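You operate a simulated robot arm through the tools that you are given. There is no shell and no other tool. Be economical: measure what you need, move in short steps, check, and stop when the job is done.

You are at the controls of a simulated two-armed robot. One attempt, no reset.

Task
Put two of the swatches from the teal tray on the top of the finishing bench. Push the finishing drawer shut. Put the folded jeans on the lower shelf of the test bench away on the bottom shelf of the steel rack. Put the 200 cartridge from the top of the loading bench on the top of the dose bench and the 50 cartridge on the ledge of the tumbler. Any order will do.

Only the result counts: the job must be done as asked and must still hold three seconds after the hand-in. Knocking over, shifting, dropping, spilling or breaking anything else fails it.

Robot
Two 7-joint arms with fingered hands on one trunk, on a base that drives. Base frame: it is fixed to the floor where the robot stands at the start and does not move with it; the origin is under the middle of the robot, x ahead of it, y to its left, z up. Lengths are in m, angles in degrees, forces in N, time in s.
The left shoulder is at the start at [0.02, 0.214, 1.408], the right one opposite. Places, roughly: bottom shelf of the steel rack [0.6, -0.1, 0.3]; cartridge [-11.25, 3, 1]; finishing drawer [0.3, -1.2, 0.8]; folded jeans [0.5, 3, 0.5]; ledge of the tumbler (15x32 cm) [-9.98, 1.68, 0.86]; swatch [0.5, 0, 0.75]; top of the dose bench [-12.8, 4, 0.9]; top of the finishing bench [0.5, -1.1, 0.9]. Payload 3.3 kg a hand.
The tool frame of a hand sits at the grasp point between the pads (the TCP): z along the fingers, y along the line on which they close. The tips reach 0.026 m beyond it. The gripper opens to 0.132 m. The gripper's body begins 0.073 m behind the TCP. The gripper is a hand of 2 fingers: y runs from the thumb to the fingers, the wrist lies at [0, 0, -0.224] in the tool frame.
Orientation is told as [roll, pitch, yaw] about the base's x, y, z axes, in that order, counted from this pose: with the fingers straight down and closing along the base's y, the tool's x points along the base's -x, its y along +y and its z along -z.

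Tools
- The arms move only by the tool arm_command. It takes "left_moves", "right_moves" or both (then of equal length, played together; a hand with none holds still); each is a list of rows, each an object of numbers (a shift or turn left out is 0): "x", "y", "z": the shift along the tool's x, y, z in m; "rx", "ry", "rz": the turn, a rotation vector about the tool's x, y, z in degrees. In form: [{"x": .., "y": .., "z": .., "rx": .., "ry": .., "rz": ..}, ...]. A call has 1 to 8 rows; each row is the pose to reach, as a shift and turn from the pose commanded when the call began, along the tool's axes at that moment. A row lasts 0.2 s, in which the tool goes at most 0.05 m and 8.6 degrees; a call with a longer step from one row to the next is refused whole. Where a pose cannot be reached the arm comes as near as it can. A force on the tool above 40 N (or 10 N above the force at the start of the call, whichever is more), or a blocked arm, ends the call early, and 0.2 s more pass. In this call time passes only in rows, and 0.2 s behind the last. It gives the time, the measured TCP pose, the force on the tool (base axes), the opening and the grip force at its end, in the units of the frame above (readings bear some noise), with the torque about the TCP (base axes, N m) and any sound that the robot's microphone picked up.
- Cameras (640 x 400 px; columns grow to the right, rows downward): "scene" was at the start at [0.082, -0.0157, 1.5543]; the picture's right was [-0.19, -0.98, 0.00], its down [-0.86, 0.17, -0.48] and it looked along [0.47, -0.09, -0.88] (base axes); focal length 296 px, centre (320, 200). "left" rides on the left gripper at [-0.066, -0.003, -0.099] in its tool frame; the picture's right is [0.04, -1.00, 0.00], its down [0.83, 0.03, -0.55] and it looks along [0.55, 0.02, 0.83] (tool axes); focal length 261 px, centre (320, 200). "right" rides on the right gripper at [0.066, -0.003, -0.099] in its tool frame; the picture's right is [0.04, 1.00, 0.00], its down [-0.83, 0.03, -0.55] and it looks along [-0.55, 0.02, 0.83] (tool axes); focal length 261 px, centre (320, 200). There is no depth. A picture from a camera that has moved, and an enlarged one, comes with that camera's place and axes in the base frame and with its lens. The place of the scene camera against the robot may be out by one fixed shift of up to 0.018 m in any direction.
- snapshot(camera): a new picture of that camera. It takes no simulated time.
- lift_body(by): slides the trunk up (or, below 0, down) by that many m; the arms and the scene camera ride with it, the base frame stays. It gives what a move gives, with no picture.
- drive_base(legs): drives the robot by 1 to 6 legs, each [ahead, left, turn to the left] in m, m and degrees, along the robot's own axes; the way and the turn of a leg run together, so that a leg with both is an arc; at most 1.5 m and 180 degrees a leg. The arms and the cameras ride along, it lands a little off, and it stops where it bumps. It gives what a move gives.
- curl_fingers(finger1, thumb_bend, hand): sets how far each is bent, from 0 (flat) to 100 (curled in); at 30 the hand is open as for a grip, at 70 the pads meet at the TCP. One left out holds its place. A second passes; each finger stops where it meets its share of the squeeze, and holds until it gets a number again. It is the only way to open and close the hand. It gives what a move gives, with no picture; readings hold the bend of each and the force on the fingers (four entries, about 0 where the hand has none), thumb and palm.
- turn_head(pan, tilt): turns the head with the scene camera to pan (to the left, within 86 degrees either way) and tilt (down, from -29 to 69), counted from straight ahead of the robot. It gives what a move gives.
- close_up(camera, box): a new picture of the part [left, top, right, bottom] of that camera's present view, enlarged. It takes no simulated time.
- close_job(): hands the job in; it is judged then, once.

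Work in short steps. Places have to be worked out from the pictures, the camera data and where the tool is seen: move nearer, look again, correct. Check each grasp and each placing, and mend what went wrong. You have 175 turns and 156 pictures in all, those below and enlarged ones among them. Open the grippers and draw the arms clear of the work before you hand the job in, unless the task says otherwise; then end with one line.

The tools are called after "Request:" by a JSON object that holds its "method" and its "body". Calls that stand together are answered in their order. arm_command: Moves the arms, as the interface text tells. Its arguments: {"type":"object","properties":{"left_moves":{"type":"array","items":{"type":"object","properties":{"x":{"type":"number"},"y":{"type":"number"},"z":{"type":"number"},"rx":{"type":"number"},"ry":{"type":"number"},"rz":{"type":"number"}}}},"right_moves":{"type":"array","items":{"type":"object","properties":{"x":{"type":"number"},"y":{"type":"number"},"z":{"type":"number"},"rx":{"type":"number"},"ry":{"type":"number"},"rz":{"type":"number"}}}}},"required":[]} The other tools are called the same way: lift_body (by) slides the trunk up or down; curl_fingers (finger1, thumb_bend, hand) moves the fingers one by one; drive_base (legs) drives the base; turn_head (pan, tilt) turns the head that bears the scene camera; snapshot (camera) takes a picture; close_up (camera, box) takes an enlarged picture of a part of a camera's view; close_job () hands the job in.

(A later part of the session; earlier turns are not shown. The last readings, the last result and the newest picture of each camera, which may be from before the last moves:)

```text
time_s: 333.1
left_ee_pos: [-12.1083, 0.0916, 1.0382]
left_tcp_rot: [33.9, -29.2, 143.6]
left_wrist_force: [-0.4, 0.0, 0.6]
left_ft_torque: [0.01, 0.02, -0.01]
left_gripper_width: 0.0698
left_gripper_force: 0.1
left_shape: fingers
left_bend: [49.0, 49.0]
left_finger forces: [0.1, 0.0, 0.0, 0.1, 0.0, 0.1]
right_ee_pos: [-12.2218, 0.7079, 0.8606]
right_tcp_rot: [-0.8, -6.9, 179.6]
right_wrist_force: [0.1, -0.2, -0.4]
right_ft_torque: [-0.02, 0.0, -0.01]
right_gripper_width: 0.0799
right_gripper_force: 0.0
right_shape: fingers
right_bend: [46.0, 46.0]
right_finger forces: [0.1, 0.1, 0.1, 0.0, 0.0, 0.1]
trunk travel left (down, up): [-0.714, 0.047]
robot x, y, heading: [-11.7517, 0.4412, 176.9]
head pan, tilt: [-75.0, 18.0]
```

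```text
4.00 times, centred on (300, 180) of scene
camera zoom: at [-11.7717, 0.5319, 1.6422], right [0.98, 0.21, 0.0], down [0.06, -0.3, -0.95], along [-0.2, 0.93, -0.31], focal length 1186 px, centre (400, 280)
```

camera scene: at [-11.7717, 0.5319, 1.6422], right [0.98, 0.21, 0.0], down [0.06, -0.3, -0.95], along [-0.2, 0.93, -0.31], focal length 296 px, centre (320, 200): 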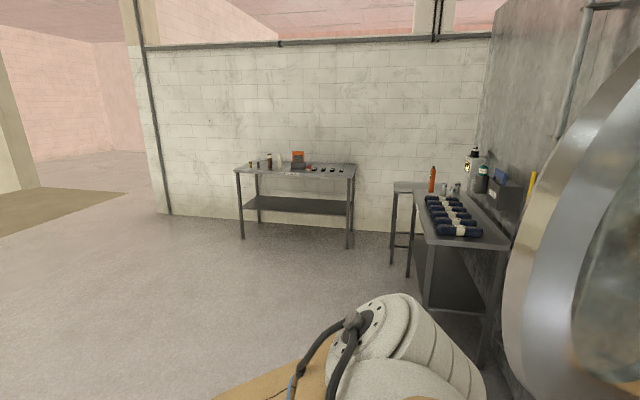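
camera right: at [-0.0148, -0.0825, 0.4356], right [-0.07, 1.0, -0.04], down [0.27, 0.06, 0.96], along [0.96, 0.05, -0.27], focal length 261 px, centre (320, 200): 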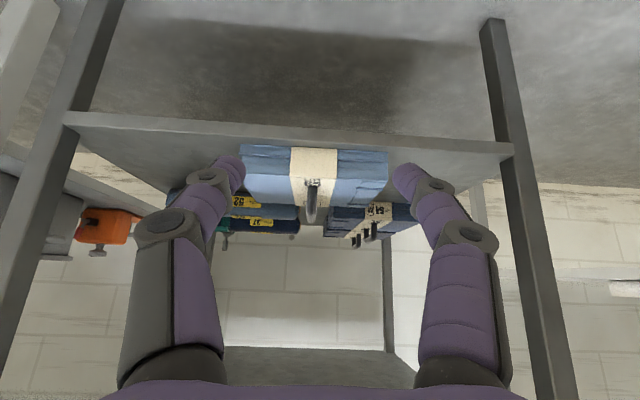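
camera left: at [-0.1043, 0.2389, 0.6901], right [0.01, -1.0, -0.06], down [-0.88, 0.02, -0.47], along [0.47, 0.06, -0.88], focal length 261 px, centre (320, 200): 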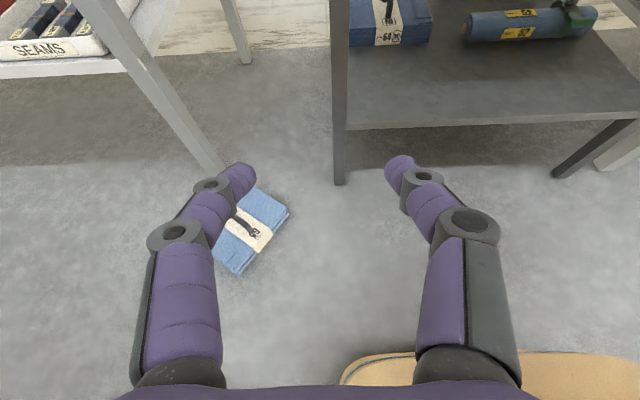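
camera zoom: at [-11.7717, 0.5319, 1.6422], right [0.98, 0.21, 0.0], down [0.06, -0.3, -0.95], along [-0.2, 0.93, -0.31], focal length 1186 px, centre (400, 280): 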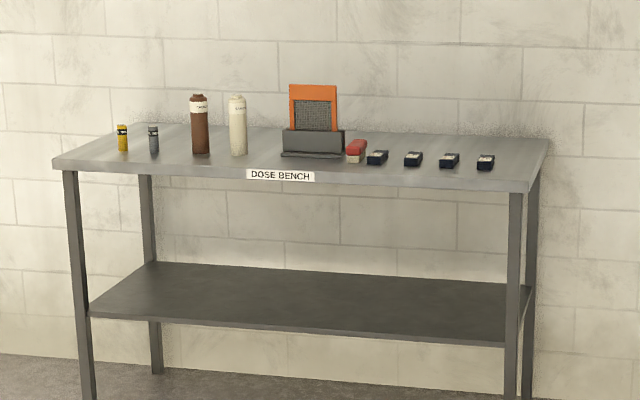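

Three cartridges stand at the far end: 50 at ≈(−11.25, 3.10), 200 at ≈(−11.19, 3.07), another behind. I'll approach from the −x side facing +x, keeping clear of the open door.

Request:
{"method": "drive_base", "body": {"legs": [[0.7, 0, 0], [0, 0, -90], [0, 0, -87], [0, 1.2, 0], [0, 1.0, 0]]}}

Request:
{"method": "turn_head", "body": {"pan": 10, "tilt": 28}}

Request:
{"method": "snapshot", "body": {"camera": "scene"}}

```text
time_s: 355.0
left_ee_pos: [-11.8558, 3.0195, 1.0387]
left_tcp_rot: [33.7, -29.3, -39.5]
left_wrist_force: [-0.5, 0.5, 0.3]
left_ft_torque: [0.0, 0.0, 0.0]
left_gripper_width: 0.07
left_gripper_force: 0.1
left_shape: fingers
left_bend: [49.0, 49.0]
left_finger forces: [0.1, 0.0, 0.0, 0.0, 0.0, 0.1]
right_ee_pos: [-11.7749, 2.3983, 0.86]
right_tcp_rot: [-0.9, -7.0, -3.4]
right_wrist_force: [0.0, 0.4, -0.5]
right_ft_torque: [-0.03, 0.0, 0.01]
right_gripper_width: 0.0798
right_gripper_force: 0.0
right_shape: fingers
right_bend: [46.0, 46.0]
right_finger forces: [0.1, 0.1, 0.0, 0.0, 0.0, 0.0]
trunk travel left (down, up): [-0.714, 0.047]
robot x, y, heading: [-12.2307, 2.6885, -6.0]
head pan, tilt: [-75.0, 18.0]
```

```text
time_s: 356.6
left_ee_pos: [-11.855, 3.0202, 1.0381]
left_tcp_rot: [33.9, -29.2, -39.5]
left_wrist_force: [-0.3, 0.0, -0.3]
left_ft_torque: [-0.01, 0.01, 0.03]
left_gripper_width: 0.0697
left_gripper_force: 0.0
left_shape: fingers
left_bend: [49.0, 49.0]
left_finger forces: [0.0, 0.0, 0.0, 0.0, 0.0, 0.0]
right_ee_pos: [-11.7737, 2.398, 0.8608]
right_tcp_rot: [-0.8, -7.0, -3.4]
right_wrist_force: [-0.6, -0.2, -1.5]
right_ft_torque: [-0.03, 0.0, -0.01]
right_gripper_width: 0.0798
right_gripper_force: 0.1
right_shape: fingers
right_bend: [46.0, 46.0]
right_finger forces: [0.0, 0.0, 0.0, 0.0, 0.1, 0.1]
trunk travel left (down, up): [-0.714, 0.047]
robot x, y, heading: [-12.2338, 2.6851, -6.2]
head pan, tilt: [10.0, 28.0]
```

```text
35 pictures are left
camera scene: at [-12.123, 2.6895, 1.626], right [0.07, -1.0, 0.0], down [-0.47, -0.03, -0.88], along [0.88, 0.06, -0.47], focal length 296 px, centre (320, 200)
```

scene: 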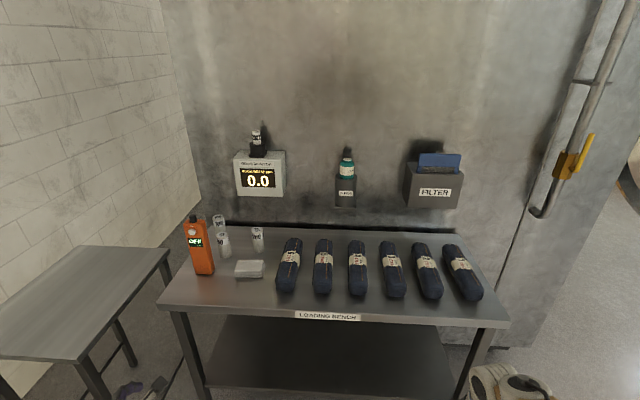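

Now I see them against the meter and a white block; enlarge to identify.

Request:
{"method": "close_up", "body": {"camera": "scene", "box": [150, 190, 310, 320]}}

```text
3.08 times, centred on (230, 255) of scene
camera zoom: at [-12.123, 2.6895, 1.626], right [0.07, -1.0, 0.0], down [-0.47, -0.03, -0.88], along [0.88, 0.06, -0.47], focal length 912 px, centre (597, 31)
```

zoom: 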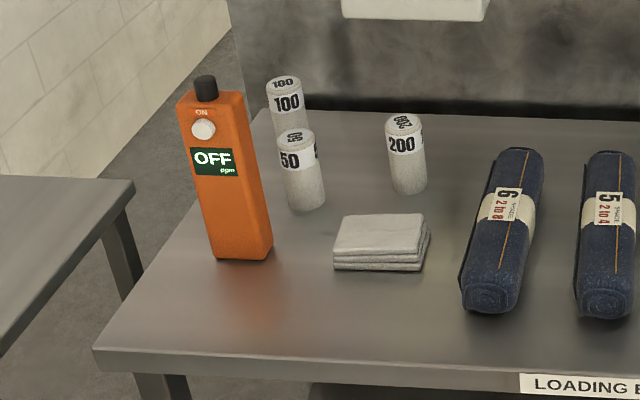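

Identified: 200 at ≈(−11.206, 2.997), 50 at ≈(−11.245, 3.115), 100 behind. I'll work at heading 30° with the right hand pitched −45°. First turn, lower the trunk 0.2, and raise/pitch the right hand in the open.

Request:
{"method": "drive_base", "body": {"legs": [[-0.1, 0, 0], [0, 0, 36]]}}

Request:
{"method": "lift_body", "body": {"by": -0.15}}

Request:
{"method": "arm_command", "body": {"right_moves": [{"ry": -4.75, "x": -0.015, "z": -0.044}, {"ry": -9.5, "x": -0.03, "z": -0.088}, {"ry": -14.25, "x": -0.045, "z": -0.132}, {"ry": -19, "x": -0.06, "z": -0.176}, {"ry": -23.75, "x": -0.075, "z": -0.22}, {"ry": -28.5, "x": -0.09, "z": -0.264}, {"ry": -33.25, "x": -0.105, "z": -0.308}, {"ry": -38, "x": -0.12, "z": -0.35}]}}

Request:
{"method": "turn_head", "body": {"pan": 0, "tilt": 35}}

Request:
{"method": "snapshot", "body": {"camera": "scene"}}

```text
time_s: 359.4
left_ee_pos: [-12.2126, 3.1858, 1.0383]
left_tcp_rot: [33.7, -29.3, -4.1]
left_wrist_force: [0.3, 0.6, -0.9]
left_ft_torque: [0.01, 0.02, 0.04]
left_gripper_width: 0.0698
left_gripper_force: 0.0
left_shape: fingers
left_bend: [49.0, 49.0]
left_finger forces: [0.0, 0.0, 0.1, 0.0, 0.0, 0.0]
right_ee_pos: [-11.7878, 2.7274, 0.8617]
right_tcp_rot: [-0.8, -7.0, 31.8]
right_wrist_force: [-0.7, 0.1, -0.1]
right_ft_torque: [0.01, 0.01, -0.01]
right_gripper_width: 0.0801
right_gripper_force: 0.1
right_shape: fingers
right_bend: [46.0, 46.0]
right_finger forces: [0.0, 0.0, 0.1, 0.0, 0.1, 0.1]
trunk travel left (down, up): [-0.714, 0.047]
robot x, y, heading: [-12.3281, 2.6999, 29.4]
head pan, tilt: [10.0, 28.0]
```

```text
time_s: 361.1
left_ee_pos: [-12.2188, 3.1925, 0.8885]
left_tcp_rot: [35.2, -27.9, -5.4]
left_wrist_force: [-0.5, -0.2, 0.4]
left_ft_torque: [0.02, -0.02, 0.02]
left_gripper_width: 0.0698
left_gripper_force: 0.0
left_shape: fingers
left_bend: [49.0, 49.0]
left_finger forces: [0.0, 0.0, 0.0, 0.0, 0.0, 0.1]
right_ee_pos: [-11.7886, 2.7263, 0.7119]
right_tcp_rot: [-0.8, -7.1, 32.1]
right_wrist_force: [0.7, 0.2, 0.1]
right_ft_torque: [-0.03, -0.04, -0.03]
right_gripper_width: 0.0797
right_gripper_force: 0.1
right_shape: fingers
right_bend: [46.0, 46.0]
right_finger forces: [0.0, 0.1, 0.1, 0.0, 0.0, 0.1]
trunk travel left (down, up): [-0.564, 0.197]
robot x, y, heading: [-12.3259, 2.6975, 29.1]
head pan, tilt: [10.0, 28.0]
```

```text
time_s: 362.9
left_ee_pos: [-12.2148, 3.1935, 0.8909]
left_tcp_rot: [35.3, -28.3, -5.4]
left_wrist_force: [-0.6, 0.6, -0.1]
left_ft_torque: [0.04, 0.03, 0.06]
left_gripper_width: 0.0697
left_gripper_force: 0.1
left_shape: fingers
left_bend: [49.0, 49.0]
left_finger forces: [0.1, 0.1, 0.0, 0.0, 0.0, 0.0]
right_ee_pos: [-11.7235, 2.7722, 1.0748]
right_tcp_rot: [-1.0, -45.1, 32.6]
right_wrist_force: [0.0, 0.0, 0.6]
right_ft_torque: [0.0, 0.0, 0.01]
right_gripper_width: 0.0803
right_gripper_force: 0.3
right_shape: fingers
right_bend: [46.0, 46.0]
right_finger forces: [0.0, 0.0, 0.1, 0.0, 0.1, 0.0]
trunk travel left (down, up): [-0.564, 0.197]
robot x, y, heading: [-12.3293, 2.6985, 29.1]
head pan, tilt: [10.0, 28.0]
```

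```text
time_s: 363.7
left_ee_pos: [-12.2159, 3.1943, 0.8921]
left_tcp_rot: [35.5, -28.4, -5.5]
left_wrist_force: [0.1, 0.3, -0.4]
left_ft_torque: [0.01, -0.01, -0.03]
left_gripper_width: 0.0697
left_gripper_force: 0.1
left_shape: fingers
left_bend: [49.0, 49.0]
left_finger forces: [0.0, 0.0, 0.0, 0.0, 0.1, 0.0]
right_ee_pos: [-11.7221, 2.7721, 1.0757]
right_tcp_rot: [-1.1, -45.0, 32.6]
right_wrist_force: [0.8, -0.5, -0.7]
right_ft_torque: [0.0, 0.0, -0.01]
right_gripper_width: 0.08
right_gripper_force: 0.0
right_shape: fingers
right_bend: [46.0, 46.0]
right_finger forces: [0.1, 0.1, 0.0, 0.0, 0.0, 0.1]
trunk travel left (down, up): [-0.564, 0.197]
robot x, y, heading: [-12.327, 2.699, 29.2]
head pan, tilt: [0.0, 35.0]
```

```text
33 pictures are left
camera scene: at [-12.2325, 2.7443, 1.4651], right [0.49, -0.87, 0.0], down [-0.5, -0.28, -0.82], along [0.71, 0.4, -0.57], focal length 296 px, centre (320, 200)
```

scene: 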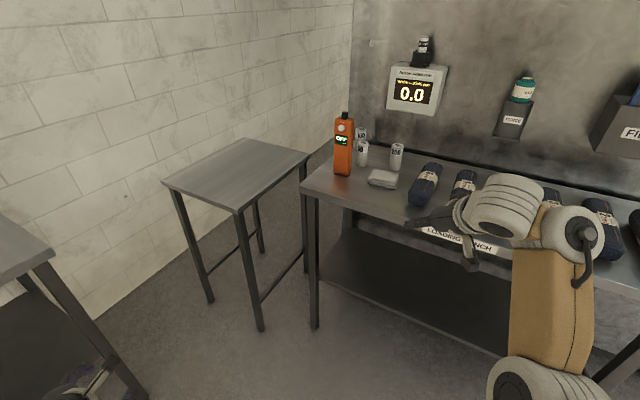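

The cartridge estimates agree: 200 at (−11.205, 2.988), 50 at (−11.238, 3.114). I retract the left hand away from the small table, then drive in partway.

Request:
{"method": "arm_command", "body": {"left_moves": [{"z": -0.04}, {"z": -0.08}, {"z": -0.12}]}}

Request:
{"method": "drive_base", "body": {"legs": [[0.38, -0.062, 0]]}}

Request:
{"method": "snapshot", "body": {"camera": "right"}}

Request:
{"method": "snapshot", "body": {"camera": "scene"}}

```text
time_s: 364.2
left_ee_pos: [-12.2527, 3.201, 0.9507]
left_tcp_rot: [43.7, -23.4, -12.0]
left_wrist_force: [0.0, 0.0, -0.7]
left_ft_torque: [-0.02, 0.03, 0.0]
left_gripper_width: 0.0698
left_gripper_force: 0.0
left_shape: fingers
left_bend: [49.0, 49.0]
left_finger forces: [0.0, 0.1, 0.1, 0.0, 0.0, 0.1]
left hand out of reach, approached as far as the arm can: row 2
right_ee_pos: [-11.7221, 2.7723, 1.0761]
right_tcp_rot: [-1.1, -45.0, 32.6]
right_wrist_force: [0.6, -0.2, 0.6]
right_ft_torque: [0.01, 0.05, 0.02]
right_gripper_width: 0.0796
right_gripper_force: 0.1
right_shape: fingers
right_bend: [46.0, 46.0]
right_finger forces: [0.0, 0.1, 0.0, 0.0, 0.0, 0.1]
trunk travel left (down, up): [-0.564, 0.197]
robot x, y, heading: [-12.3295, 2.6973, 29.4]
head pan, tilt: [0.0, 35.0]
stopped in row 2 (left hand): the arm was blocked; the commanded pose is now the measured one
```

```text
time_s: 366.6
left_ee_pos: [-11.8829, 3.3312, 0.9505]
left_tcp_rot: [43.7, -23.4, -12.5]
left_wrist_force: [0.1, 0.1, 0.5]
left_ft_torque: [0.02, 0.02, 0.02]
left_gripper_width: 0.0698
left_gripper_force: 0.1
left_shape: fingers
left_bend: [49.0, 49.0]
left_finger forces: [0.0, 0.0, 0.0, 0.1, 0.0, 0.0]
right_ee_pos: [-11.3571, 2.8959, 1.0736]
right_tcp_rot: [-1.1, -44.9, 32.1]
right_wrist_force: [0.4, -0.2, -0.6]
right_ft_torque: [-0.01, -0.02, 0.01]
right_gripper_width: 0.0799
right_gripper_force: 0.1
right_shape: fingers
right_bend: [46.0, 46.0]
right_finger forces: [0.0, 0.0, 0.1, 0.0, 0.0, 0.1]
trunk travel left (down, up): [-0.564, 0.197]
robot x, y, heading: [-11.9632, 2.8273, 28.8]
head pan, tilt: [0.0, 35.0]
```

```text
32 pictures are left
camera right: at [-11.4565, 2.8352, 1.097], right [-0.54, 0.84, -0.04], down [0.15, 0.14, 0.98], along [0.83, 0.53, -0.2], focal length 261 px, centre (320, 200)
```

right: 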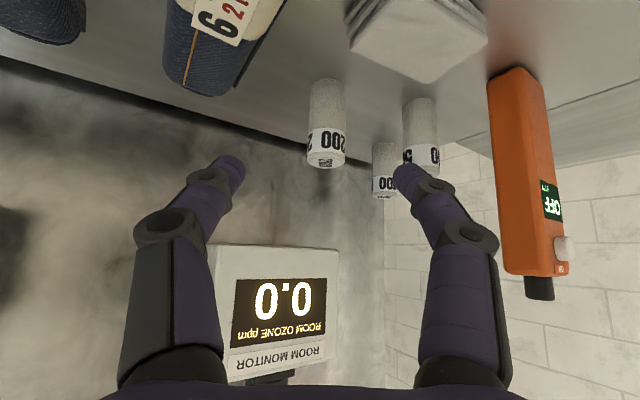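

```text
31 pictures are left
camera scene: at [-11.8673, 2.8746, 1.4649], right [0.48, -0.88, 0.0], down [-0.5, -0.28, -0.82], along [0.72, 0.39, -0.57], focal length 296 px, centre (320, 200)
```

scene: 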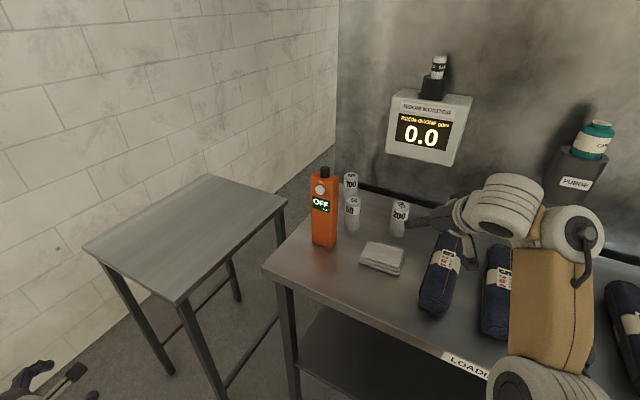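

The 200 cartridge is at (−11.216, 2.99), dead ahead of the hand. I drive 8 cm, extend 9 cm at this height so the fingers are above it, and check.

Request:
{"method": "drive_base", "body": {"legs": [[0.08, 0, 0]]}}

Request:
{"method": "arm_command", "body": {"right_moves": [{"x": -0.022, "y": 0.003, "z": 0.022}, {"x": -0.044, "y": 0.003, "z": 0.044}]}}

Request:
{"method": "snapshot", "body": {"camera": "right"}}

```text
time_s: 367.7
left_ee_pos: [-11.8117, 3.3709, 0.9491]
left_tcp_rot: [43.8, -23.3, -12.5]
left_wrist_force: [0.2, 0.2, 0.2]
left_ft_torque: [-0.01, -0.01, 0.01]
left_gripper_width: 0.0695
left_gripper_force: 0.1
left_shape: fingers
left_bend: [49.0, 49.0]
left_finger forces: [0.0, 0.0, 0.1, 0.0, 0.1, 0.1]
right_ee_pos: [-11.2875, 2.9361, 1.0738]
right_tcp_rot: [-1.2, -44.9, 32.1]
right_wrist_force: [0.5, 0.6, -0.9]
right_ft_torque: [-0.01, 0.02, 0.0]
right_gripper_width: 0.0799
right_gripper_force: 0.1
right_shape: fingers
right_bend: [46.0, 46.0]
right_finger forces: [0.1, 0.0, 0.0, 0.0, 0.1, 0.1]
trunk travel left (down, up): [-0.564, 0.197]
robot x, y, heading: [-11.8944, 2.8632, 28.7]
head pan, tilt: [0.0, 35.0]
```

```text
time_s: 368.3
left_ee_pos: [-11.8133, 3.37, 0.9506]
left_tcp_rot: [43.8, -23.4, -12.6]
left_wrist_force: [-0.5, -0.1, 0.0]
left_ft_torque: [0.0, 0.0, 0.01]
left_gripper_width: 0.0697
left_gripper_force: 0.0
left_shape: fingers
left_bend: [49.0, 49.0]
left_finger forces: [0.0, 0.0, 0.0, 0.0, 0.0, 0.0]
right_ee_pos: [-11.2347, 2.9691, 1.0758]
right_tcp_rot: [-0.9, -45.0, 32.0]
right_wrist_force: [1.2, -1.2, 0.4]
right_ft_torque: [-0.01, -0.01, 0.02]
right_gripper_width: 0.0797
right_gripper_force: 0.0
right_shape: fingers
right_bend: [46.0, 46.0]
right_finger forces: [0.0, 0.0, 0.1, 0.0, 0.1, 0.1]
trunk travel left (down, up): [-0.564, 0.197]
robot x, y, heading: [-11.8984, 2.8721, 28.9]
head pan, tilt: [0.0, 35.0]
```

```text
30 pictures are left
camera right: at [-11.3346, 2.9082, 1.0988], right [-0.54, 0.84, -0.04], down [0.15, 0.14, 0.98], along [0.83, 0.53, -0.2], focal length 261 px, centre (320, 200)
```

right: 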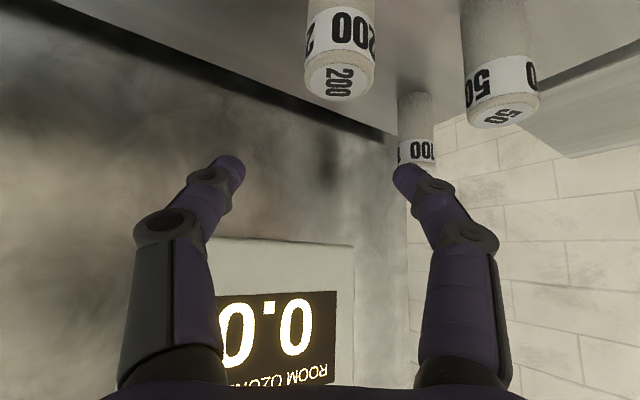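

The 200 top is at (−11.213, 2.998). I shift 13 mm left and 34 mm ahead, then descend 8 cm and recheck.

Request:
{"method": "arm_command", "body": {"right_moves": [{"x": -0.024, "y": 0.013, "z": 0.024}, {"x": 0.004, "y": 0.013, "z": 0.052}, {"x": 0.032, "y": 0.013, "z": 0.08}]}}

Request:
{"method": "snapshot", "body": {"camera": "right"}}

```text
time_s: 369.1
left_ee_pos: [-11.8145, 3.3704, 0.9507]
left_tcp_rot: [43.9, -23.3, -12.6]
left_wrist_force: [-0.2, -0.6, -0.3]
left_ft_torque: [0.01, 0.0, 0.0]
left_gripper_width: 0.0697
left_gripper_force: 0.1
left_shape: fingers
left_bend: [49.0, 49.0]
left_finger forces: [0.0, 0.0, 0.1, 0.0, 0.0, 0.0]
right_ee_pos: [-11.2109, 2.9997, 0.9958]
right_tcp_rot: [-1.1, -45.0, 32.0]
right_wrist_force: [-0.3, 0.5, 0.3]
right_ft_torque: [0.01, 0.0, 0.05]
right_gripper_width: 0.0798
right_gripper_force: 0.1
right_shape: fingers
right_bend: [46.0, 46.0]
right_finger forces: [0.0, 0.1, 0.1, 0.0, 0.0, 0.0]
trunk travel left (down, up): [-0.564, 0.197]
robot x, y, heading: [-11.8929, 2.8679, 28.8]
head pan, tilt: [0.0, 35.0]
```

```text
29 pictures are left
camera right: at [-11.3094, 2.9381, 1.0187], right [-0.54, 0.84, -0.04], down [0.14, 0.14, 0.98], along [0.83, 0.53, -0.2], focal length 261 px, centre (320, 200)
```

right: 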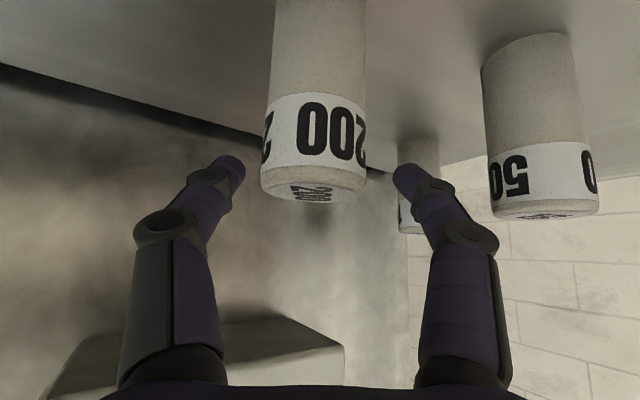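

Centred between the fingers. Descend 3.5 cm and grip.

Request:
{"method": "arm_command", "body": {"right_moves": [{"x": 0.0245, "z": 0.0245}]}}

Request:
{"method": "curl_fingers", "body": {"hand": "right", "finger1": 70, "thumb_bend": 70}}

Request:
{"method": "arm_command", "body": {"right_moves": [{"x": -0.028, "z": -0.028}, {"x": -0.056, "z": -0.056}, {"x": -0.085, "z": -0.085}]}}

Request:
{"method": "snapshot", "body": {"camera": "right"}}

```text
time_s: 369.5
left_ee_pos: [-11.8135, 3.3704, 0.95]
left_tcp_rot: [43.7, -23.3, -12.6]
left_wrist_force: [0.0, 0.0, 0.8]
left_ft_torque: [-0.01, 0.0, 0.03]
left_gripper_width: 0.0696
left_gripper_force: 0.1
left_shape: fingers
left_bend: [49.0, 49.0]
left_finger forces: [0.0, 0.0, 0.1, 0.0, 0.1, 0.1]
right_ee_pos: [-11.2115, 2.9996, 0.9615]
right_tcp_rot: [-1.0, -45.0, 32.1]
right_wrist_force: [-0.5, 0.3, 0.6]
right_ft_torque: [0.03, 0.0, 0.01]
right_gripper_width: 0.08
right_gripper_force: 0.1
right_shape: fingers
right_bend: [46.0, 46.0]
right_finger forces: [0.0, 0.1, 0.0, 0.0, 0.1, 0.0]
trunk travel left (down, up): [-0.564, 0.197]
robot x, y, heading: [-11.8964, 2.8667, 28.8]
head pan, tilt: [0.0, 35.0]
```

```text
time_s: 370.5
left_ee_pos: [-11.8141, 3.3697, 0.9497]
left_tcp_rot: [43.7, -23.4, -12.5]
left_wrist_force: [-0.7, -0.3, -0.9]
left_ft_torque: [0.0, -0.03, 0.0]
left_gripper_width: 0.0697
left_gripper_force: 0.1
left_shape: fingers
left_bend: [49.0, 49.0]
left_finger forces: [0.0, 0.0, 0.0, 0.0, 0.0, 0.0]
right_ee_pos: [-11.2124, 3.0005, 0.9612]
right_tcp_rot: [-1.1, -45.0, 32.1]
right_wrist_force: [1.2, 0.2, 0.0]
right_ft_torque: [0.01, 0.0, -0.04]
right_gripper_width: 0.0022
right_gripper_force: 0.1
right_shape: fingers
right_bend: [70.0, 70.0]
right_finger forces: [0.0, 0.0, 0.1, 0.0, 0.2, 0.1]
trunk travel left (down, up): [-0.564, 0.197]
robot x, y, heading: [-11.8925, 2.8667, 28.6]
head pan, tilt: [0.0, 35.0]
```

```text
time_s: 371.3
left_ee_pos: [-11.8142, 3.3707, 0.951]
left_tcp_rot: [43.8, -23.4, -12.6]
left_wrist_force: [-1.3, -0.3, 0.2]
left_ft_torque: [-0.02, 0.02, 0.01]
left_gripper_width: 0.0695
left_gripper_force: 0.0
left_shape: fingers
left_bend: [49.0, 49.0]
left_finger forces: [0.1, 0.1, 0.0, 0.0, 0.0, 0.0]
right_ee_pos: [-11.2127, 2.9969, 1.0838]
right_tcp_rot: [-1.1, -45.0, 32.2]
right_wrist_force: [1.1, 0.1, 0.0]
right_ft_torque: [0.0, -0.01, 0.02]
right_gripper_width: 0.0021
right_gripper_force: 0.1
right_shape: fingers
right_bend: [70.0, 70.0]
right_finger forces: [0.0, 0.0, 0.0, 0.0, 0.1, 0.0]
trunk travel left (down, up): [-0.564, 0.197]
robot x, y, heading: [-11.8927, 2.8682, 29.0]
head pan, tilt: [0.0, 35.0]
```

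```text
28 pictures are left
camera right: at [-11.3122, 2.9366, 1.1069], right [-0.54, 0.84, -0.04], down [0.14, 0.14, 0.98], along [0.83, 0.53, -0.2], focal length 261 px, centre (320, 200)
```

right: 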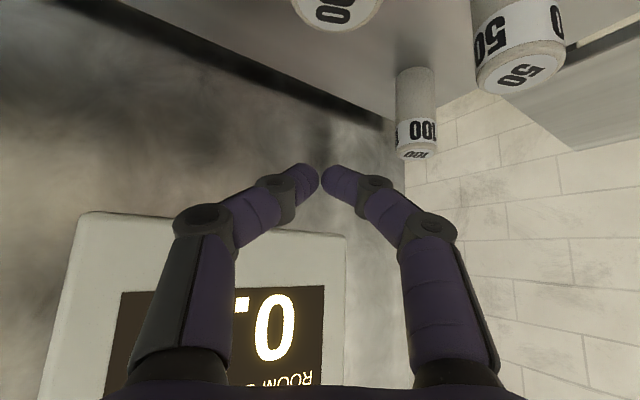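

The fingers closed just beyond it: the bench is a bit higher (~0.92), so the 200 is at (−11.235, 2.983), still standing. I reopen, back 26 mm, descend in two stages and check.

Request:
{"method": "curl_fingers", "body": {"hand": "right", "finger1": 46, "thumb_bend": 46}}

Request:
{"method": "arm_command", "body": {"right_moves": [{"x": 0.0186, "z": -0.0186}, {"x": 0.047, "z": 0.0097}, {"x": 0.073, "z": 0.036}]}}

Request:
{"method": "snapshot", "body": {"camera": "right"}}

```text
time_s: 372.3
left_ee_pos: [-11.8153, 3.3705, 0.9512]
left_tcp_rot: [43.8, -23.4, -12.6]
left_wrist_force: [-0.2, -1.1, -0.1]
left_ft_torque: [0.0, 0.01, 0.06]
left_gripper_width: 0.0697
left_gripper_force: 0.1
left_shape: fingers
left_bend: [49.0, 49.0]
left_finger forces: [0.0, 0.0, 0.0, 0.1, 0.1, 0.1]
right_ee_pos: [-11.2122, 2.9987, 1.0827]
right_tcp_rot: [-1.1, -44.9, 32.1]
right_wrist_force: [0.1, 0.2, 0.9]
right_ft_torque: [-0.02, -0.01, -0.01]
right_gripper_width: 0.0793
right_gripper_force: 0.0
right_shape: fingers
right_bend: [46.0, 46.0]
right_finger forces: [0.1, 0.0, 0.0, 0.0, 0.1, 0.0]
trunk travel left (down, up): [-0.564, 0.197]
robot x, y, heading: [-11.8939, 2.8625, 28.6]
head pan, tilt: [0.0, 35.0]
```

```text
time_s: 373.1
left_ee_pos: [-11.814, 3.3697, 0.9515]
left_tcp_rot: [43.8, -23.4, -12.6]
left_wrist_force: [-0.2, -0.1, 0.2]
left_ft_torque: [-0.03, -0.01, -0.02]
left_gripper_width: 0.0699
left_gripper_force: 0.0
left_shape: fingers
left_bend: [49.0, 49.0]
left_finger forces: [0.0, 0.0, 0.0, 0.1, 0.0, 0.1]
right_ee_pos: [-11.2372, 2.9847, 1.0046]
right_tcp_rot: [-1.1, -45.1, 32.1]
right_wrist_force: [0.2, -0.3, -1.0]
right_ft_torque: [0.01, 0.01, 0.0]
right_gripper_width: 0.0793
right_gripper_force: 0.0
right_shape: fingers
right_bend: [46.0, 46.0]
right_finger forces: [0.1, 0.0, 0.0, 0.1, 0.0, 0.1]
trunk travel left (down, up): [-0.564, 0.197]
robot x, y, heading: [-11.8922, 2.8685, 28.6]
head pan, tilt: [0.0, 35.0]
```

```text
27 pictures are left
camera right: at [-11.3361, 2.9227, 1.0275], right [-0.54, 0.84, -0.04], down [0.14, 0.14, 0.98], along [0.83, 0.53, -0.2], focal length 261 px, centre (320, 200)
```

right: 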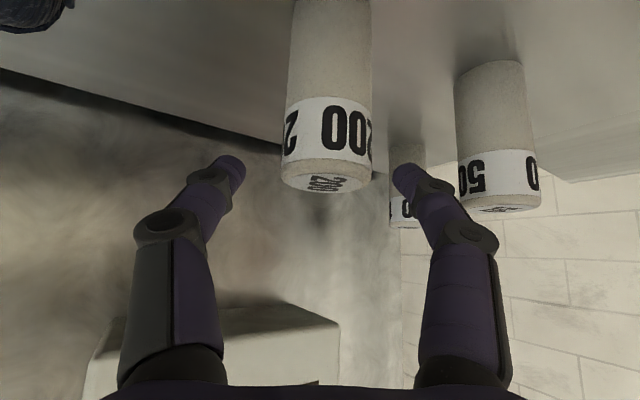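

The depth is ambiguous from this camera alone; I check with the scene camera close-up.

Request:
{"method": "close_up", "body": {"camera": "scene", "box": [320, 150, 520, 275]}}

```text
3.20 times, centred on (420, 212) of scene
camera zoom: at [-11.7984, 2.9124, 1.465], right [0.48, -0.88, 0.0], down [-0.5, -0.28, -0.82], along [0.72, 0.39, -0.57], focal length 948 px, centre (0, 160)
```

zoom: 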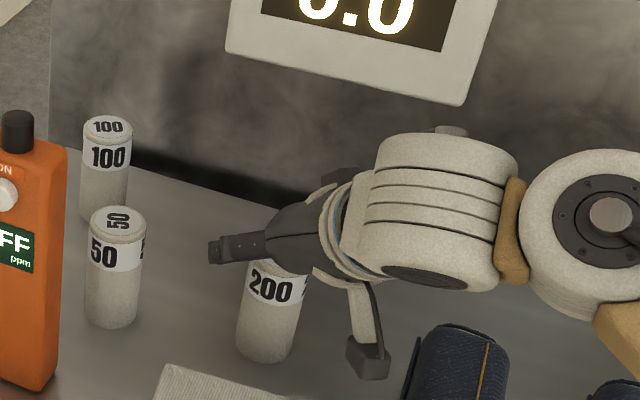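

Triangulating the top by rows gives the 200 exactly at my first position (−11.212, 2.999) with top z ≈ 0.98, so I simply gripped too high. I go back there but lower, to z ≈ 0.942, and check before closing.

Request:
{"method": "arm_command", "body": {"right_moves": [{"x": -0.011, "y": 0.002, "z": 0.022}, {"x": 0.006, "y": 0.002, "z": 0.044}, {"x": 0.0224, "y": 0.002, "z": 0.066}]}}

Request:
{"method": "snapshot", "body": {"camera": "right"}}

```text
time_s: 373.9
left_ee_pos: [-11.8129, 3.3701, 0.9497]
left_tcp_rot: [43.9, -23.4, -12.6]
left_wrist_force: [0.3, 0.0, 0.5]
left_ft_torque: [-0.02, 0.01, 0.01]
left_gripper_width: 0.0699
left_gripper_force: 0.0
left_shape: fingers
left_bend: [49.0, 49.0]
left_finger forces: [0.1, 0.0, 0.0, 0.0, 0.0, 0.0]
right_ee_pos: [-11.2093, 3.0015, 0.9395]
right_tcp_rot: [-1.1, -44.9, 32.1]
right_wrist_force: [-0.5, -0.3, 0.4]
right_ft_torque: [-0.01, -0.01, -0.05]
right_gripper_width: 0.0796
right_gripper_force: 0.0
right_shape: fingers
right_bend: [46.0, 46.0]
right_finger forces: [0.0, 0.0, 0.0, 0.0, 0.0, 0.0]
trunk travel left (down, up): [-0.564, 0.197]
robot x, y, heading: [-11.8916, 2.8672, 28.9]
head pan, tilt: [0.0, 35.0]
```

```text
25 pictures are left
camera right: at [-11.3091, 2.9391, 0.9614], right [-0.54, 0.84, -0.04], down [0.15, 0.14, 0.98], along [0.83, 0.53, -0.2], focal length 261 px, centre (320, 200)
```

right: 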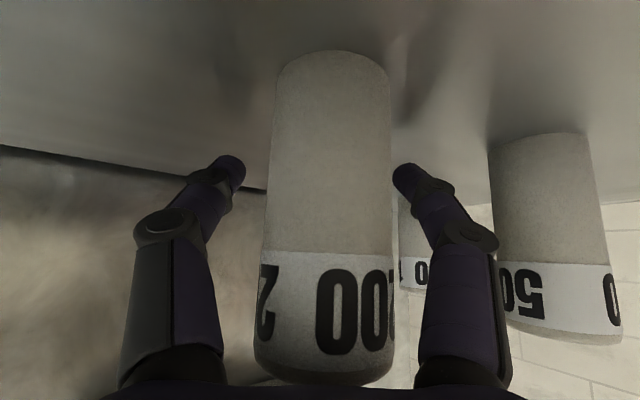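

The geometry (base edge on the bench at row 55) indicates the cartridge is ~3 cm nearer than the TCP. I pull back 30 mm at this height and look.

Request:
{"method": "arm_command", "body": {"right_moves": [{"x": 0.0205, "y": 0.003, "z": -0.0205}]}}

Request:
{"method": "curl_fingers", "body": {"hand": "right", "finger1": 66, "thumb_bend": 66}}

Request:
{"method": "snapshot", "body": {"camera": "right"}}

```text
time_s: 374.3
left_ee_pos: [-11.8138, 3.3685, 0.9516]
left_tcp_rot: [43.9, -23.4, -12.6]
left_wrist_force: [-0.9, 0.1, -0.3]
left_ft_torque: [-0.01, -0.01, -0.02]
left_gripper_width: 0.0696
left_gripper_force: 0.0
left_shape: fingers
left_bend: [49.0, 49.0]
left_finger forces: [0.1, 0.0, 0.0, 0.1, 0.0, 0.0]
right_ee_pos: [-11.2393, 2.9871, 0.9404]
right_tcp_rot: [-0.9, -45.0, 32.2]
right_wrist_force: [0.0, 0.4, -0.8]
right_ft_torque: [-0.01, 0.0, -0.02]
right_gripper_width: 0.0795
right_gripper_force: 0.1
right_shape: fingers
right_bend: [46.0, 46.0]
right_finger forces: [0.0, 0.1, 0.0, 0.0, 0.0, 0.0]
trunk travel left (down, up): [-0.564, 0.197]
robot x, y, heading: [-11.8963, 2.8659, 28.6]
head pan, tilt: [0.0, 35.0]
```

```text
time_s: 375.3
left_ee_pos: [-11.8148, 3.3711, 0.9503]
left_tcp_rot: [43.8, -23.4, -12.6]
left_wrist_force: [-0.5, 0.0, -0.7]
left_ft_torque: [-0.01, 0.01, 0.0]
left_gripper_width: 0.0695
left_gripper_force: 0.1
left_shape: fingers
left_bend: [49.0, 49.0]
left_finger forces: [0.1, 0.0, 0.1, 0.0, 0.0, 0.1]
right_ee_pos: [-11.2393, 2.9869, 0.9394]
right_tcp_rot: [-1.2, -45.0, 32.1]
right_wrist_force: [0.0, -0.2, -0.9]
right_ft_torque: [-0.05, 0.01, -0.07]
right_gripper_width: 0.0365
right_gripper_force: 5.8
right_shape: fingers
right_bend: [58.0, 63.0]
right_finger forces: [6.0, 0.0, 0.0, 0.0, 6.4, 0.0]
trunk travel left (down, up): [-0.564, 0.197]
robot x, y, heading: [-11.8944, 2.8675, 28.8]
head pan, tilt: [0.0, 35.0]
```

```text
24 pictures are left
camera right: at [-11.3373, 2.9251, 0.9625], right [-0.54, 0.84, -0.04], down [0.15, 0.14, 0.98], along [0.83, 0.53, -0.2], focal length 261 px, centre (320, 200)
```

right: 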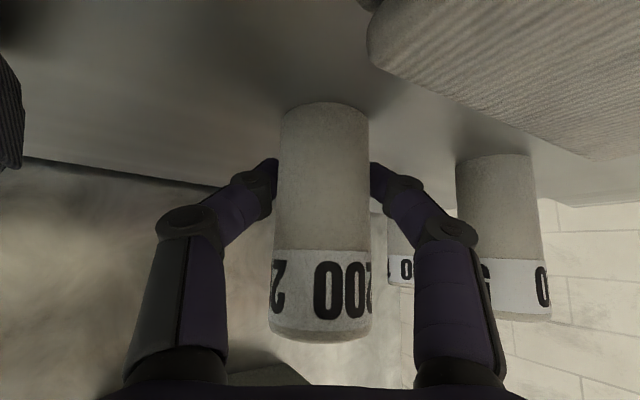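

Gripped (36.5 mm, 6 N). I squeeze a bit more and lift 10 cm.

Request:
{"method": "curl_fingers", "body": {"hand": "right", "finger1": 74, "thumb_bend": 74}}

Request:
{"method": "arm_command", "body": {"right_moves": [{"x": -0.02, "z": -0.02}, {"x": -0.05, "z": -0.05}, {"x": -0.085, "z": -0.085}]}}

Request:
{"method": "drive_base", "body": {"legs": [[-0.35, 0, 0]]}}

Request:
{"method": "snapshot", "body": {"camera": "right"}}

```text
time_s: 376.3
left_ee_pos: [-11.8137, 3.3698, 0.9502]
left_tcp_rot: [43.9, -23.4, -12.6]
left_wrist_force: [-0.2, 0.4, -0.7]
left_ft_torque: [-0.03, -0.05, 0.01]
left_gripper_width: 0.0699
left_gripper_force: 0.1
left_shape: fingers
left_bend: [49.0, 49.0]
left_finger forces: [0.0, 0.1, 0.0, 0.0, 0.0, 0.0]
right_ee_pos: [-11.2387, 2.9871, 0.9394]
right_tcp_rot: [-1.1, -45.1, 32.0]
right_wrist_force: [0.5, -0.7, 0.0]
right_ft_torque: [0.02, -0.01, 0.02]
right_gripper_width: 0.0334
right_gripper_force: 10.9
right_shape: fingers
right_bend: [57.0, 67.0]
right_finger forces: [10.5, 0.0, 0.0, 0.0, 11.9, 0.0]
trunk travel left (down, up): [-0.564, 0.197]
robot x, y, heading: [-11.8903, 2.8665, 28.7]
head pan, tilt: [0.0, 35.0]
```

```text
time_s: 377.1
left_ee_pos: [-11.8147, 3.3706, 0.9502]
left_tcp_rot: [43.8, -23.4, -12.5]
left_wrist_force: [-0.2, -0.3, 0.4]
left_ft_torque: [0.0, 0.0, 0.0]
left_gripper_width: 0.0698
left_gripper_force: 0.1
left_shape: fingers
left_bend: [49.0, 49.0]
left_finger forces: [0.0, 0.0, 0.0, 0.1, 0.0, 0.1]
right_ee_pos: [-11.2354, 2.9897, 1.0588]
right_tcp_rot: [-1.2, -44.8, 32.1]
right_wrist_force: [-0.7, 0.6, 0.0]
right_ft_torque: [-0.01, 0.04, -0.01]
right_gripper_width: 0.0326
right_gripper_force: 10.9
right_shape: fingers
right_bend: [57.0, 68.0]
right_finger forces: [10.6, 0.0, 0.1, 0.1, 11.2, 0.0]
trunk travel left (down, up): [-0.564, 0.197]
robot x, y, heading: [-11.8981, 2.8679, 28.8]
head pan, tilt: [0.0, 35.0]
```

```text
time_s: 379.4
left_ee_pos: [-12.1249, 3.1994, 0.9513]
left_tcp_rot: [43.9, -23.4, -12.8]
left_wrist_force: [0.3, 0.1, -0.6]
left_ft_torque: [0.0, -0.02, 0.04]
left_gripper_width: 0.0696
left_gripper_force: 0.1
left_shape: fingers
left_bend: [49.0, 49.0]
left_finger forces: [0.0, 0.1, 0.1, 0.1, 0.0, 0.0]
right_ee_pos: [-11.5484, 2.8167, 1.0596]
right_tcp_rot: [-1.0, -45.0, 31.9]
right_wrist_force: [-0.2, -0.4, -1.8]
right_ft_torque: [0.0, 0.02, -0.02]
right_gripper_width: 0.0328
right_gripper_force: 10.5
right_shape: fingers
right_bend: [57.0, 68.0]
right_finger forces: [10.6, 0.1, 0.0, 0.1, 11.0, 0.0]
trunk travel left (down, up): [-0.564, 0.197]
robot x, y, heading: [-12.2099, 2.6957, 28.4]
head pan, tilt: [0.0, 35.0]
```

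```text
23 pictures are left
camera right: at [-11.6468, 2.7552, 1.0826], right [-0.54, 0.84, -0.04], down [0.14, 0.14, 0.98], along [0.83, 0.52, -0.2], focal length 261 px, centre (320, 200)
```

right: 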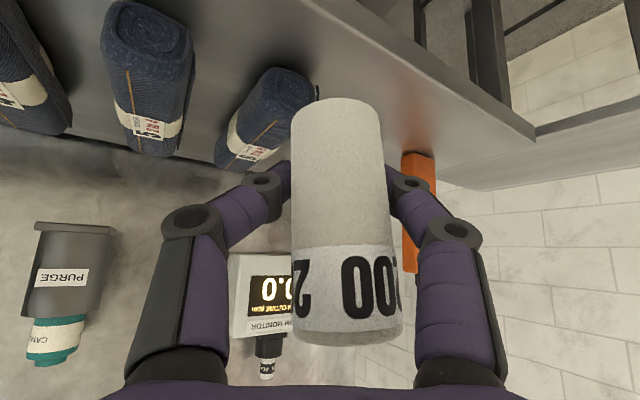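

Held upright. The dose bench's front edge is at y ≈ 3.64 (x −13.3…−12.1). I turn to face +y, move left, and look.

Request:
{"method": "drive_base", "body": {"legs": [[0, 0, 61.6], [0, 0.72, 0]]}}

Request:
{"method": "turn_head", "body": {"pan": -12, "tilt": 32}}

Request:
{"method": "snapshot", "body": {"camera": "scene"}}

```text
time_s: 386.1
left_ee_pos: [-13.3338, 3.0012, 0.9505]
left_tcp_rot: [43.8, -23.3, 49.2]
left_wrist_force: [0.2, -0.3, 0.1]
left_ft_torque: [0.0, 0.01, 0.0]
left_gripper_width: 0.0696
left_gripper_force: 0.0
left_shape: fingers
left_bend: [49.0, 49.0]
left_finger forces: [0.1, 0.1, 0.0, 0.0, 0.0, 0.0]
right_ee_pos: [-12.7253, 3.3315, 1.0599]
right_tcp_rot: [-1.1, -44.9, 93.9]
right_wrist_force: [0.0, 0.2, -0.7]
right_ft_torque: [0.02, 0.0, -0.02]
right_gripper_width: 0.0327
right_gripper_force: 10.5
right_shape: fingers
right_bend: [57.0, 68.0]
right_finger forces: [10.5, 0.1, 0.1, 0.0, 11.0, 0.0]
trunk travel left (down, up): [-0.564, 0.197]
robot x, y, heading: [-12.9317, 2.6951, 90.4]
head pan, tilt: [0.0, 35.0]
```

```text
time_s: 386.8
left_ee_pos: [-13.3347, 3.002, 0.9504]
left_tcp_rot: [43.8, -23.3, 49.2]
left_wrist_force: [-0.5, 0.3, -0.3]
left_ft_torque: [0.01, -0.02, -0.03]
left_gripper_width: 0.0696
left_gripper_force: 0.2
left_shape: fingers
left_bend: [49.0, 49.0]
left_finger forces: [0.0, 0.0, 0.0, 0.0, 0.1, 0.0]
right_ee_pos: [-12.7257, 3.333, 1.0593]
right_tcp_rot: [-1.1, -45.0, 93.8]
right_wrist_force: [0.6, 0.6, -1.6]
right_ft_torque: [0.0, -0.03, -0.02]
right_gripper_width: 0.0324
right_gripper_force: 11.2
right_shape: fingers
right_bend: [57.0, 68.0]
right_finger forces: [10.5, 0.1, 0.1, 0.1, 11.0, 0.0]
trunk travel left (down, up): [-0.564, 0.197]
robot x, y, heading: [-12.9311, 2.6905, 90.4]
head pan, tilt: [-12.0, 32.0]
```

```text
22 pictures are left
camera scene: at [-12.904, 2.7908, 1.4697], right [0.98, -0.2, 0.0], down [-0.11, -0.52, -0.85], along [0.17, 0.83, -0.53], focal length 296 px, centre (320, 200)
```

scene: 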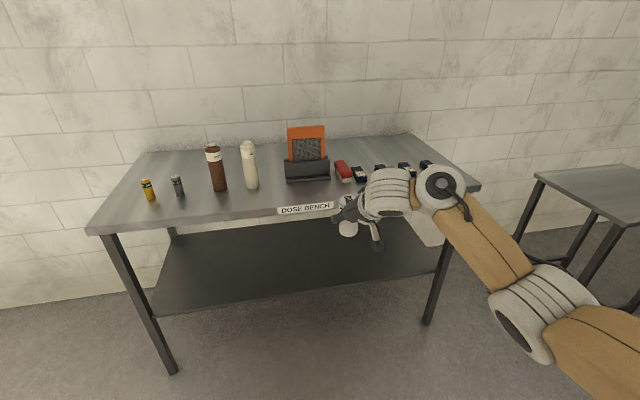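

Free spot: front strip at (−12.88, 3.72), between the cream bottle and the rack. I drive there at this height.

Request:
{"method": "drive_base", "body": {"legs": [[0.385, 0.15, -0.5]]}}

Request:
{"method": "lift_body", "body": {"by": -0.09}}

Request:
{"method": "snapshot", "body": {"camera": "scene"}}

Request:
{"method": "snapshot", "body": {"camera": "right"}}

```text
time_s: 389.3
left_ee_pos: [-13.4881, 3.383, 0.951]
left_tcp_rot: [43.8, -23.3, 49.4]
left_wrist_force: [-0.6, -0.1, -0.4]
left_ft_torque: [-0.01, 0.02, 0.01]
left_gripper_width: 0.0693
left_gripper_force: 0.1
left_shape: fingers
left_bend: [49.0, 49.0]
left_finger forces: [0.0, 0.1, 0.0, 0.0, 0.1, 0.0]
right_ee_pos: [-12.8811, 3.7157, 1.0589]
right_tcp_rot: [-1.1, -44.9, 94.1]
right_wrist_force: [-0.5, 0.0, -1.0]
right_ft_torque: [0.01, -0.01, -0.04]
right_gripper_width: 0.0326
right_gripper_force: 11.6
right_shape: fingers
right_bend: [57.0, 68.0]
right_finger forces: [10.5, 0.1, 0.0, 0.1, 11.0, 0.0]
trunk travel left (down, up): [-0.564, 0.197]
robot x, y, heading: [-13.083, 3.0743, 90.5]
head pan, tilt: [-12.0, 32.0]
```

```text
time_s: 390.6
left_ee_pos: [-13.5009, 3.3819, 0.8657]
left_tcp_rot: [46.0, -20.8, 47.3]
left_wrist_force: [0.6, -0.2, -0.6]
left_ft_torque: [0.02, -0.02, -0.02]
left_gripper_width: 0.0698
left_gripper_force: 0.0
left_shape: fingers
left_bend: [49.0, 49.0]
left_finger forces: [0.0, 0.0, 0.0, 0.0, 0.0, 0.0]
right_ee_pos: [-12.8803, 3.7151, 0.9693]
right_tcp_rot: [-1.1, -45.0, 94.1]
right_wrist_force: [0.1, 0.4, -0.7]
right_ft_torque: [0.01, -0.03, -0.01]
right_gripper_width: 0.0324
right_gripper_force: 10.8
right_shape: fingers
right_bend: [57.0, 68.0]
right_finger forces: [10.4, 0.0, 0.0, 0.1, 10.9, 0.0]
trunk travel left (down, up): [-0.474, 0.287]
robot x, y, heading: [-13.0798, 3.0737, 90.8]
head pan, tilt: [-12.0, 32.0]
```

```text
21 pictures are left
camera scene: at [-13.0569, 3.1781, 1.3796], right [0.98, -0.2, 0.0], down [-0.1, -0.52, -0.85], along [0.17, 0.83, -0.53], focal length 296 px, centre (320, 200)
```

scene: 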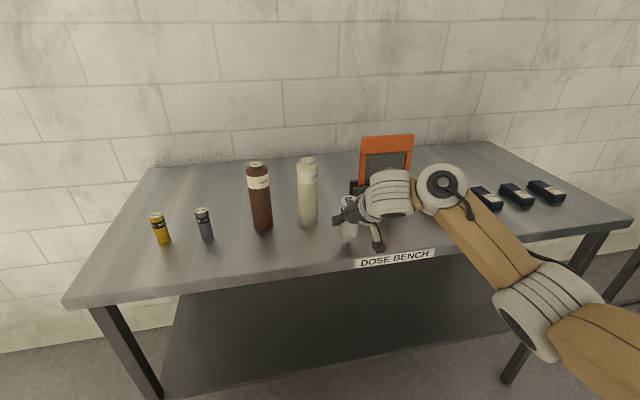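

```text
20 pictures are left
camera right: at [-12.8725, 3.5994, 0.9927], right [-1.0, -0.09, -0.04], down [-0.06, 0.19, 0.98], along [-0.08, 0.98, -0.2], focal length 261 px, centre (320, 200)
```

right: 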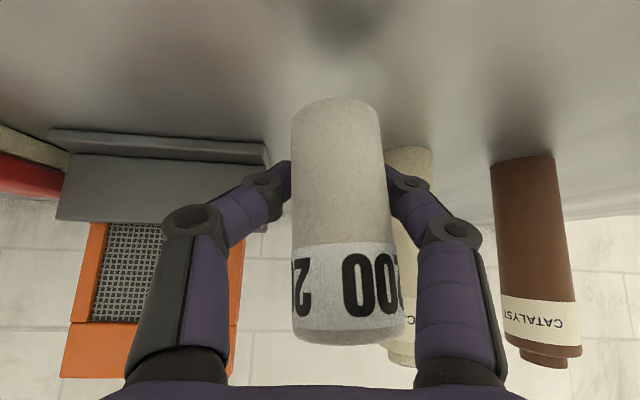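

Clear all round. I lower stepwise until contact.

Request:
{"method": "lift_body", "body": {"by": -0.022}}

Request:
{"method": "lift_body", "body": {"by": -0.006}}

Request:
{"method": "lift_body", "body": {"by": -0.004}}

```text
time_s: 391.3
left_ee_pos: [-13.5072, 3.3838, 0.8477]
left_tcp_rot: [47.5, -19.3, 46.0]
left_wrist_force: [-0.1, 0.0, -0.1]
left_ft_torque: [-0.02, 0.02, 0.0]
left_gripper_width: 0.0697
left_gripper_force: 0.0
left_shape: fingers
left_bend: [49.0, 49.0]
left_finger forces: [0.0, 0.0, 0.0, 0.0, 0.1, 0.0]
right_ee_pos: [-12.8805, 3.7139, 0.9477]
right_tcp_rot: [-1.1, -45.0, 94.2]
right_wrist_force: [-0.1, -0.2, -0.1]
right_ft_torque: [-0.02, -0.04, 0.01]
right_gripper_width: 0.0322
right_gripper_force: 10.7
right_shape: fingers
right_bend: [57.0, 68.0]
right_finger forces: [10.5, 0.1, 0.1, 0.0, 10.9, 0.1]
trunk travel left (down, up): [-0.452, 0.309]
robot x, y, heading: [-13.083, 3.0789, 90.6]
head pan, tilt: [-12.0, 32.0]
```

```text
time_s: 391.8
left_ee_pos: [-13.5107, 3.3844, 0.8444]
left_tcp_rot: [48.3, -18.6, 45.4]
left_wrist_force: [0.5, 0.1, 0.1]
left_ft_torque: [0.0, -0.02, 0.02]
left_gripper_width: 0.0697
left_gripper_force: 0.0
left_shape: fingers
left_bend: [49.0, 49.0]
left_finger forces: [0.1, 0.0, 0.0, 0.0, 0.0, 0.0]
right_ee_pos: [-12.8809, 3.715, 0.9408]
right_tcp_rot: [-1.1, -44.9, 94.1]
right_wrist_force: [-0.8, -0.7, -0.2]
right_ft_torque: [0.05, 0.01, 0.01]
right_gripper_width: 0.0324
right_gripper_force: 10.7
right_shape: fingers
right_bend: [57.0, 68.0]
right_finger forces: [10.5, 0.0, 0.0, 0.1, 10.9, 0.0]
trunk travel left (down, up): [-0.446, 0.315]
robot x, y, heading: [-13.0849, 3.0741, 90.7]
head pan, tilt: [-12.0, 32.0]
```

```text
time_s: 392.3
left_ee_pos: [-13.5132, 3.3853, 0.8412]
left_tcp_rot: [48.7, -18.3, 45.0]
left_wrist_force: [0.4, 0.6, -0.6]
left_ft_torque: [0.02, -0.01, -0.01]
left_gripper_width: 0.0697
left_gripper_force: 0.1
left_shape: fingers
left_bend: [49.0, 49.0]
left_finger forces: [0.1, 0.0, 0.0, 0.1, 0.0, 0.1]
right_ee_pos: [-12.8817, 3.7146, 0.9385]
right_tcp_rot: [-1.0, -45.2, 94.0]
right_wrist_force: [2.6, 2.5, 6.8]
right_ft_torque: [0.09, 0.14, -0.1]
right_gripper_width: 0.032
right_gripper_force: 11.5
right_shape: fingers
right_bend: [57.0, 68.0]
right_finger forces: [11.0, 0.1, 0.0, 0.1, 12.4, 0.0]
trunk travel left (down, up): [-0.442, 0.319]
robot x, y, heading: [-13.0808, 3.0743, 90.7]
head pan, tilt: [-12.0, 32.0]
```

Contact (6.8 N) at the same height as picked. I open, raise 0.15 straight up, back off and check.

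Request:
{"method": "curl_fingers", "body": {"hand": "right", "finger1": 46, "thumb_bend": 46}}

Request:
{"method": "lift_body", "body": {"by": 0.135}}

Request:
{"method": "drive_base", "body": {"legs": [[-0.4, 0, 0]]}}

Request:
{"method": "snapshot", "body": {"camera": "scene"}}

```text
time_s: 393.3
left_ee_pos: [-13.5138, 3.3872, 0.8441]
left_tcp_rot: [49.1, -18.4, 45.1]
left_wrist_force: [-0.3, 0.1, -0.4]
left_ft_torque: [0.01, -0.01, 0.01]
left_gripper_width: 0.0699
left_gripper_force: 0.2
left_shape: fingers
left_bend: [49.0, 49.0]
left_finger forces: [0.0, 0.0, 0.1, 0.0, 0.1, 0.0]
right_ee_pos: [-12.8801, 3.7148, 0.9374]
right_tcp_rot: [-1.1, -45.1, 94.1]
right_wrist_force: [-0.3, -0.8, 0.0]
right_ft_torque: [0.02, -0.01, 0.0]
right_gripper_width: 0.0794
right_gripper_force: 0.0
right_shape: fingers
right_bend: [46.0, 46.0]
right_finger forces: [0.0, 0.1, 0.0, 0.1, 0.0, 0.0]
trunk travel left (down, up): [-0.442, 0.319]
robot x, y, heading: [-13.0821, 3.0782, 90.5]
head pan, tilt: [-12.0, 32.0]
```

```text
time_s: 393.9
left_ee_pos: [-13.5154, 3.3873, 0.8601]
left_tcp_rot: [49.3, -18.1, 44.7]
left_wrist_force: [0.7, 1.0, 0.0]
left_ft_torque: [0.0, -0.03, -0.01]
left_gripper_width: 0.0696
left_gripper_force: 0.1
left_shape: fingers
left_bend: [49.0, 49.0]
left_finger forces: [0.1, 0.0, 0.0, 0.0, 0.0, 0.0]
right_ee_pos: [-12.8814, 3.7151, 0.9535]
right_tcp_rot: [-1.0, -45.0, 94.2]
right_wrist_force: [0.2, -0.3, -0.2]
right_ft_torque: [-0.02, 0.03, 0.01]
right_gripper_width: 0.0794
right_gripper_force: 0.1
right_shape: fingers
right_bend: [46.0, 46.0]
right_finger forces: [0.0, 0.0, 0.0, 0.0, 0.0, 0.0]
trunk travel left (down, up): [-0.457, 0.303]
robot x, y, heading: [-13.0831, 3.0774, 90.8]
head pan, tilt: [-12.0, 32.0]
stopped: the arm was blocked; the commanded pose is now the measured one
```

```text
time_s: 396.4
left_ee_pos: [-13.51, 2.9843, 0.8593]
left_tcp_rot: [49.4, -18.2, 44.4]
left_wrist_force: [0.1, 0.1, -0.6]
left_ft_torque: [-0.01, 0.0, 0.01]
left_gripper_width: 0.0696
left_gripper_force: 0.0
left_shape: fingers
left_bend: [49.0, 49.0]
left_finger forces: [0.0, 0.1, 0.0, 0.1, 0.0, 0.1]
right_ee_pos: [-12.8738, 3.3105, 0.9533]
right_tcp_rot: [-1.1, -45.1, 93.7]
right_wrist_force: [-0.6, 1.0, -0.1]
right_ft_torque: [-0.03, 0.03, -0.02]
right_gripper_width: 0.0794
right_gripper_force: 0.0
right_shape: fingers
right_bend: [46.0, 46.0]
right_finger forces: [0.0, 0.0, 0.0, 0.0, 0.0, 0.0]
trunk travel left (down, up): [-0.457, 0.303]
robot x, y, heading: [-13.0765, 2.6701, 90.4]
head pan, tilt: [-12.0, 32.0]
```

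```text
19 pictures are left
camera scene: at [-13.0521, 2.7749, 1.3626], right [0.98, -0.2, 0.0], down [-0.11, -0.52, -0.85], along [0.17, 0.83, -0.53], focal length 296 px, centre (320, 200)
```

scene: 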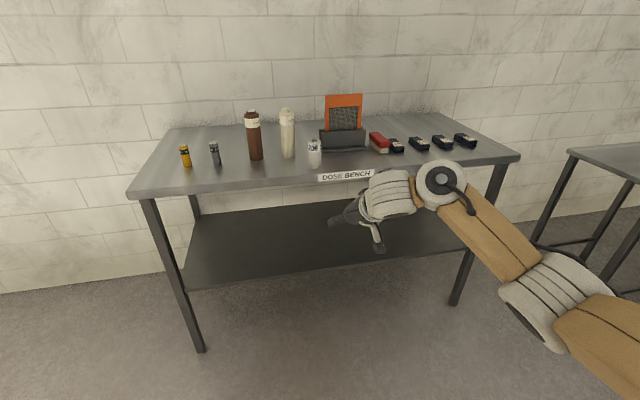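

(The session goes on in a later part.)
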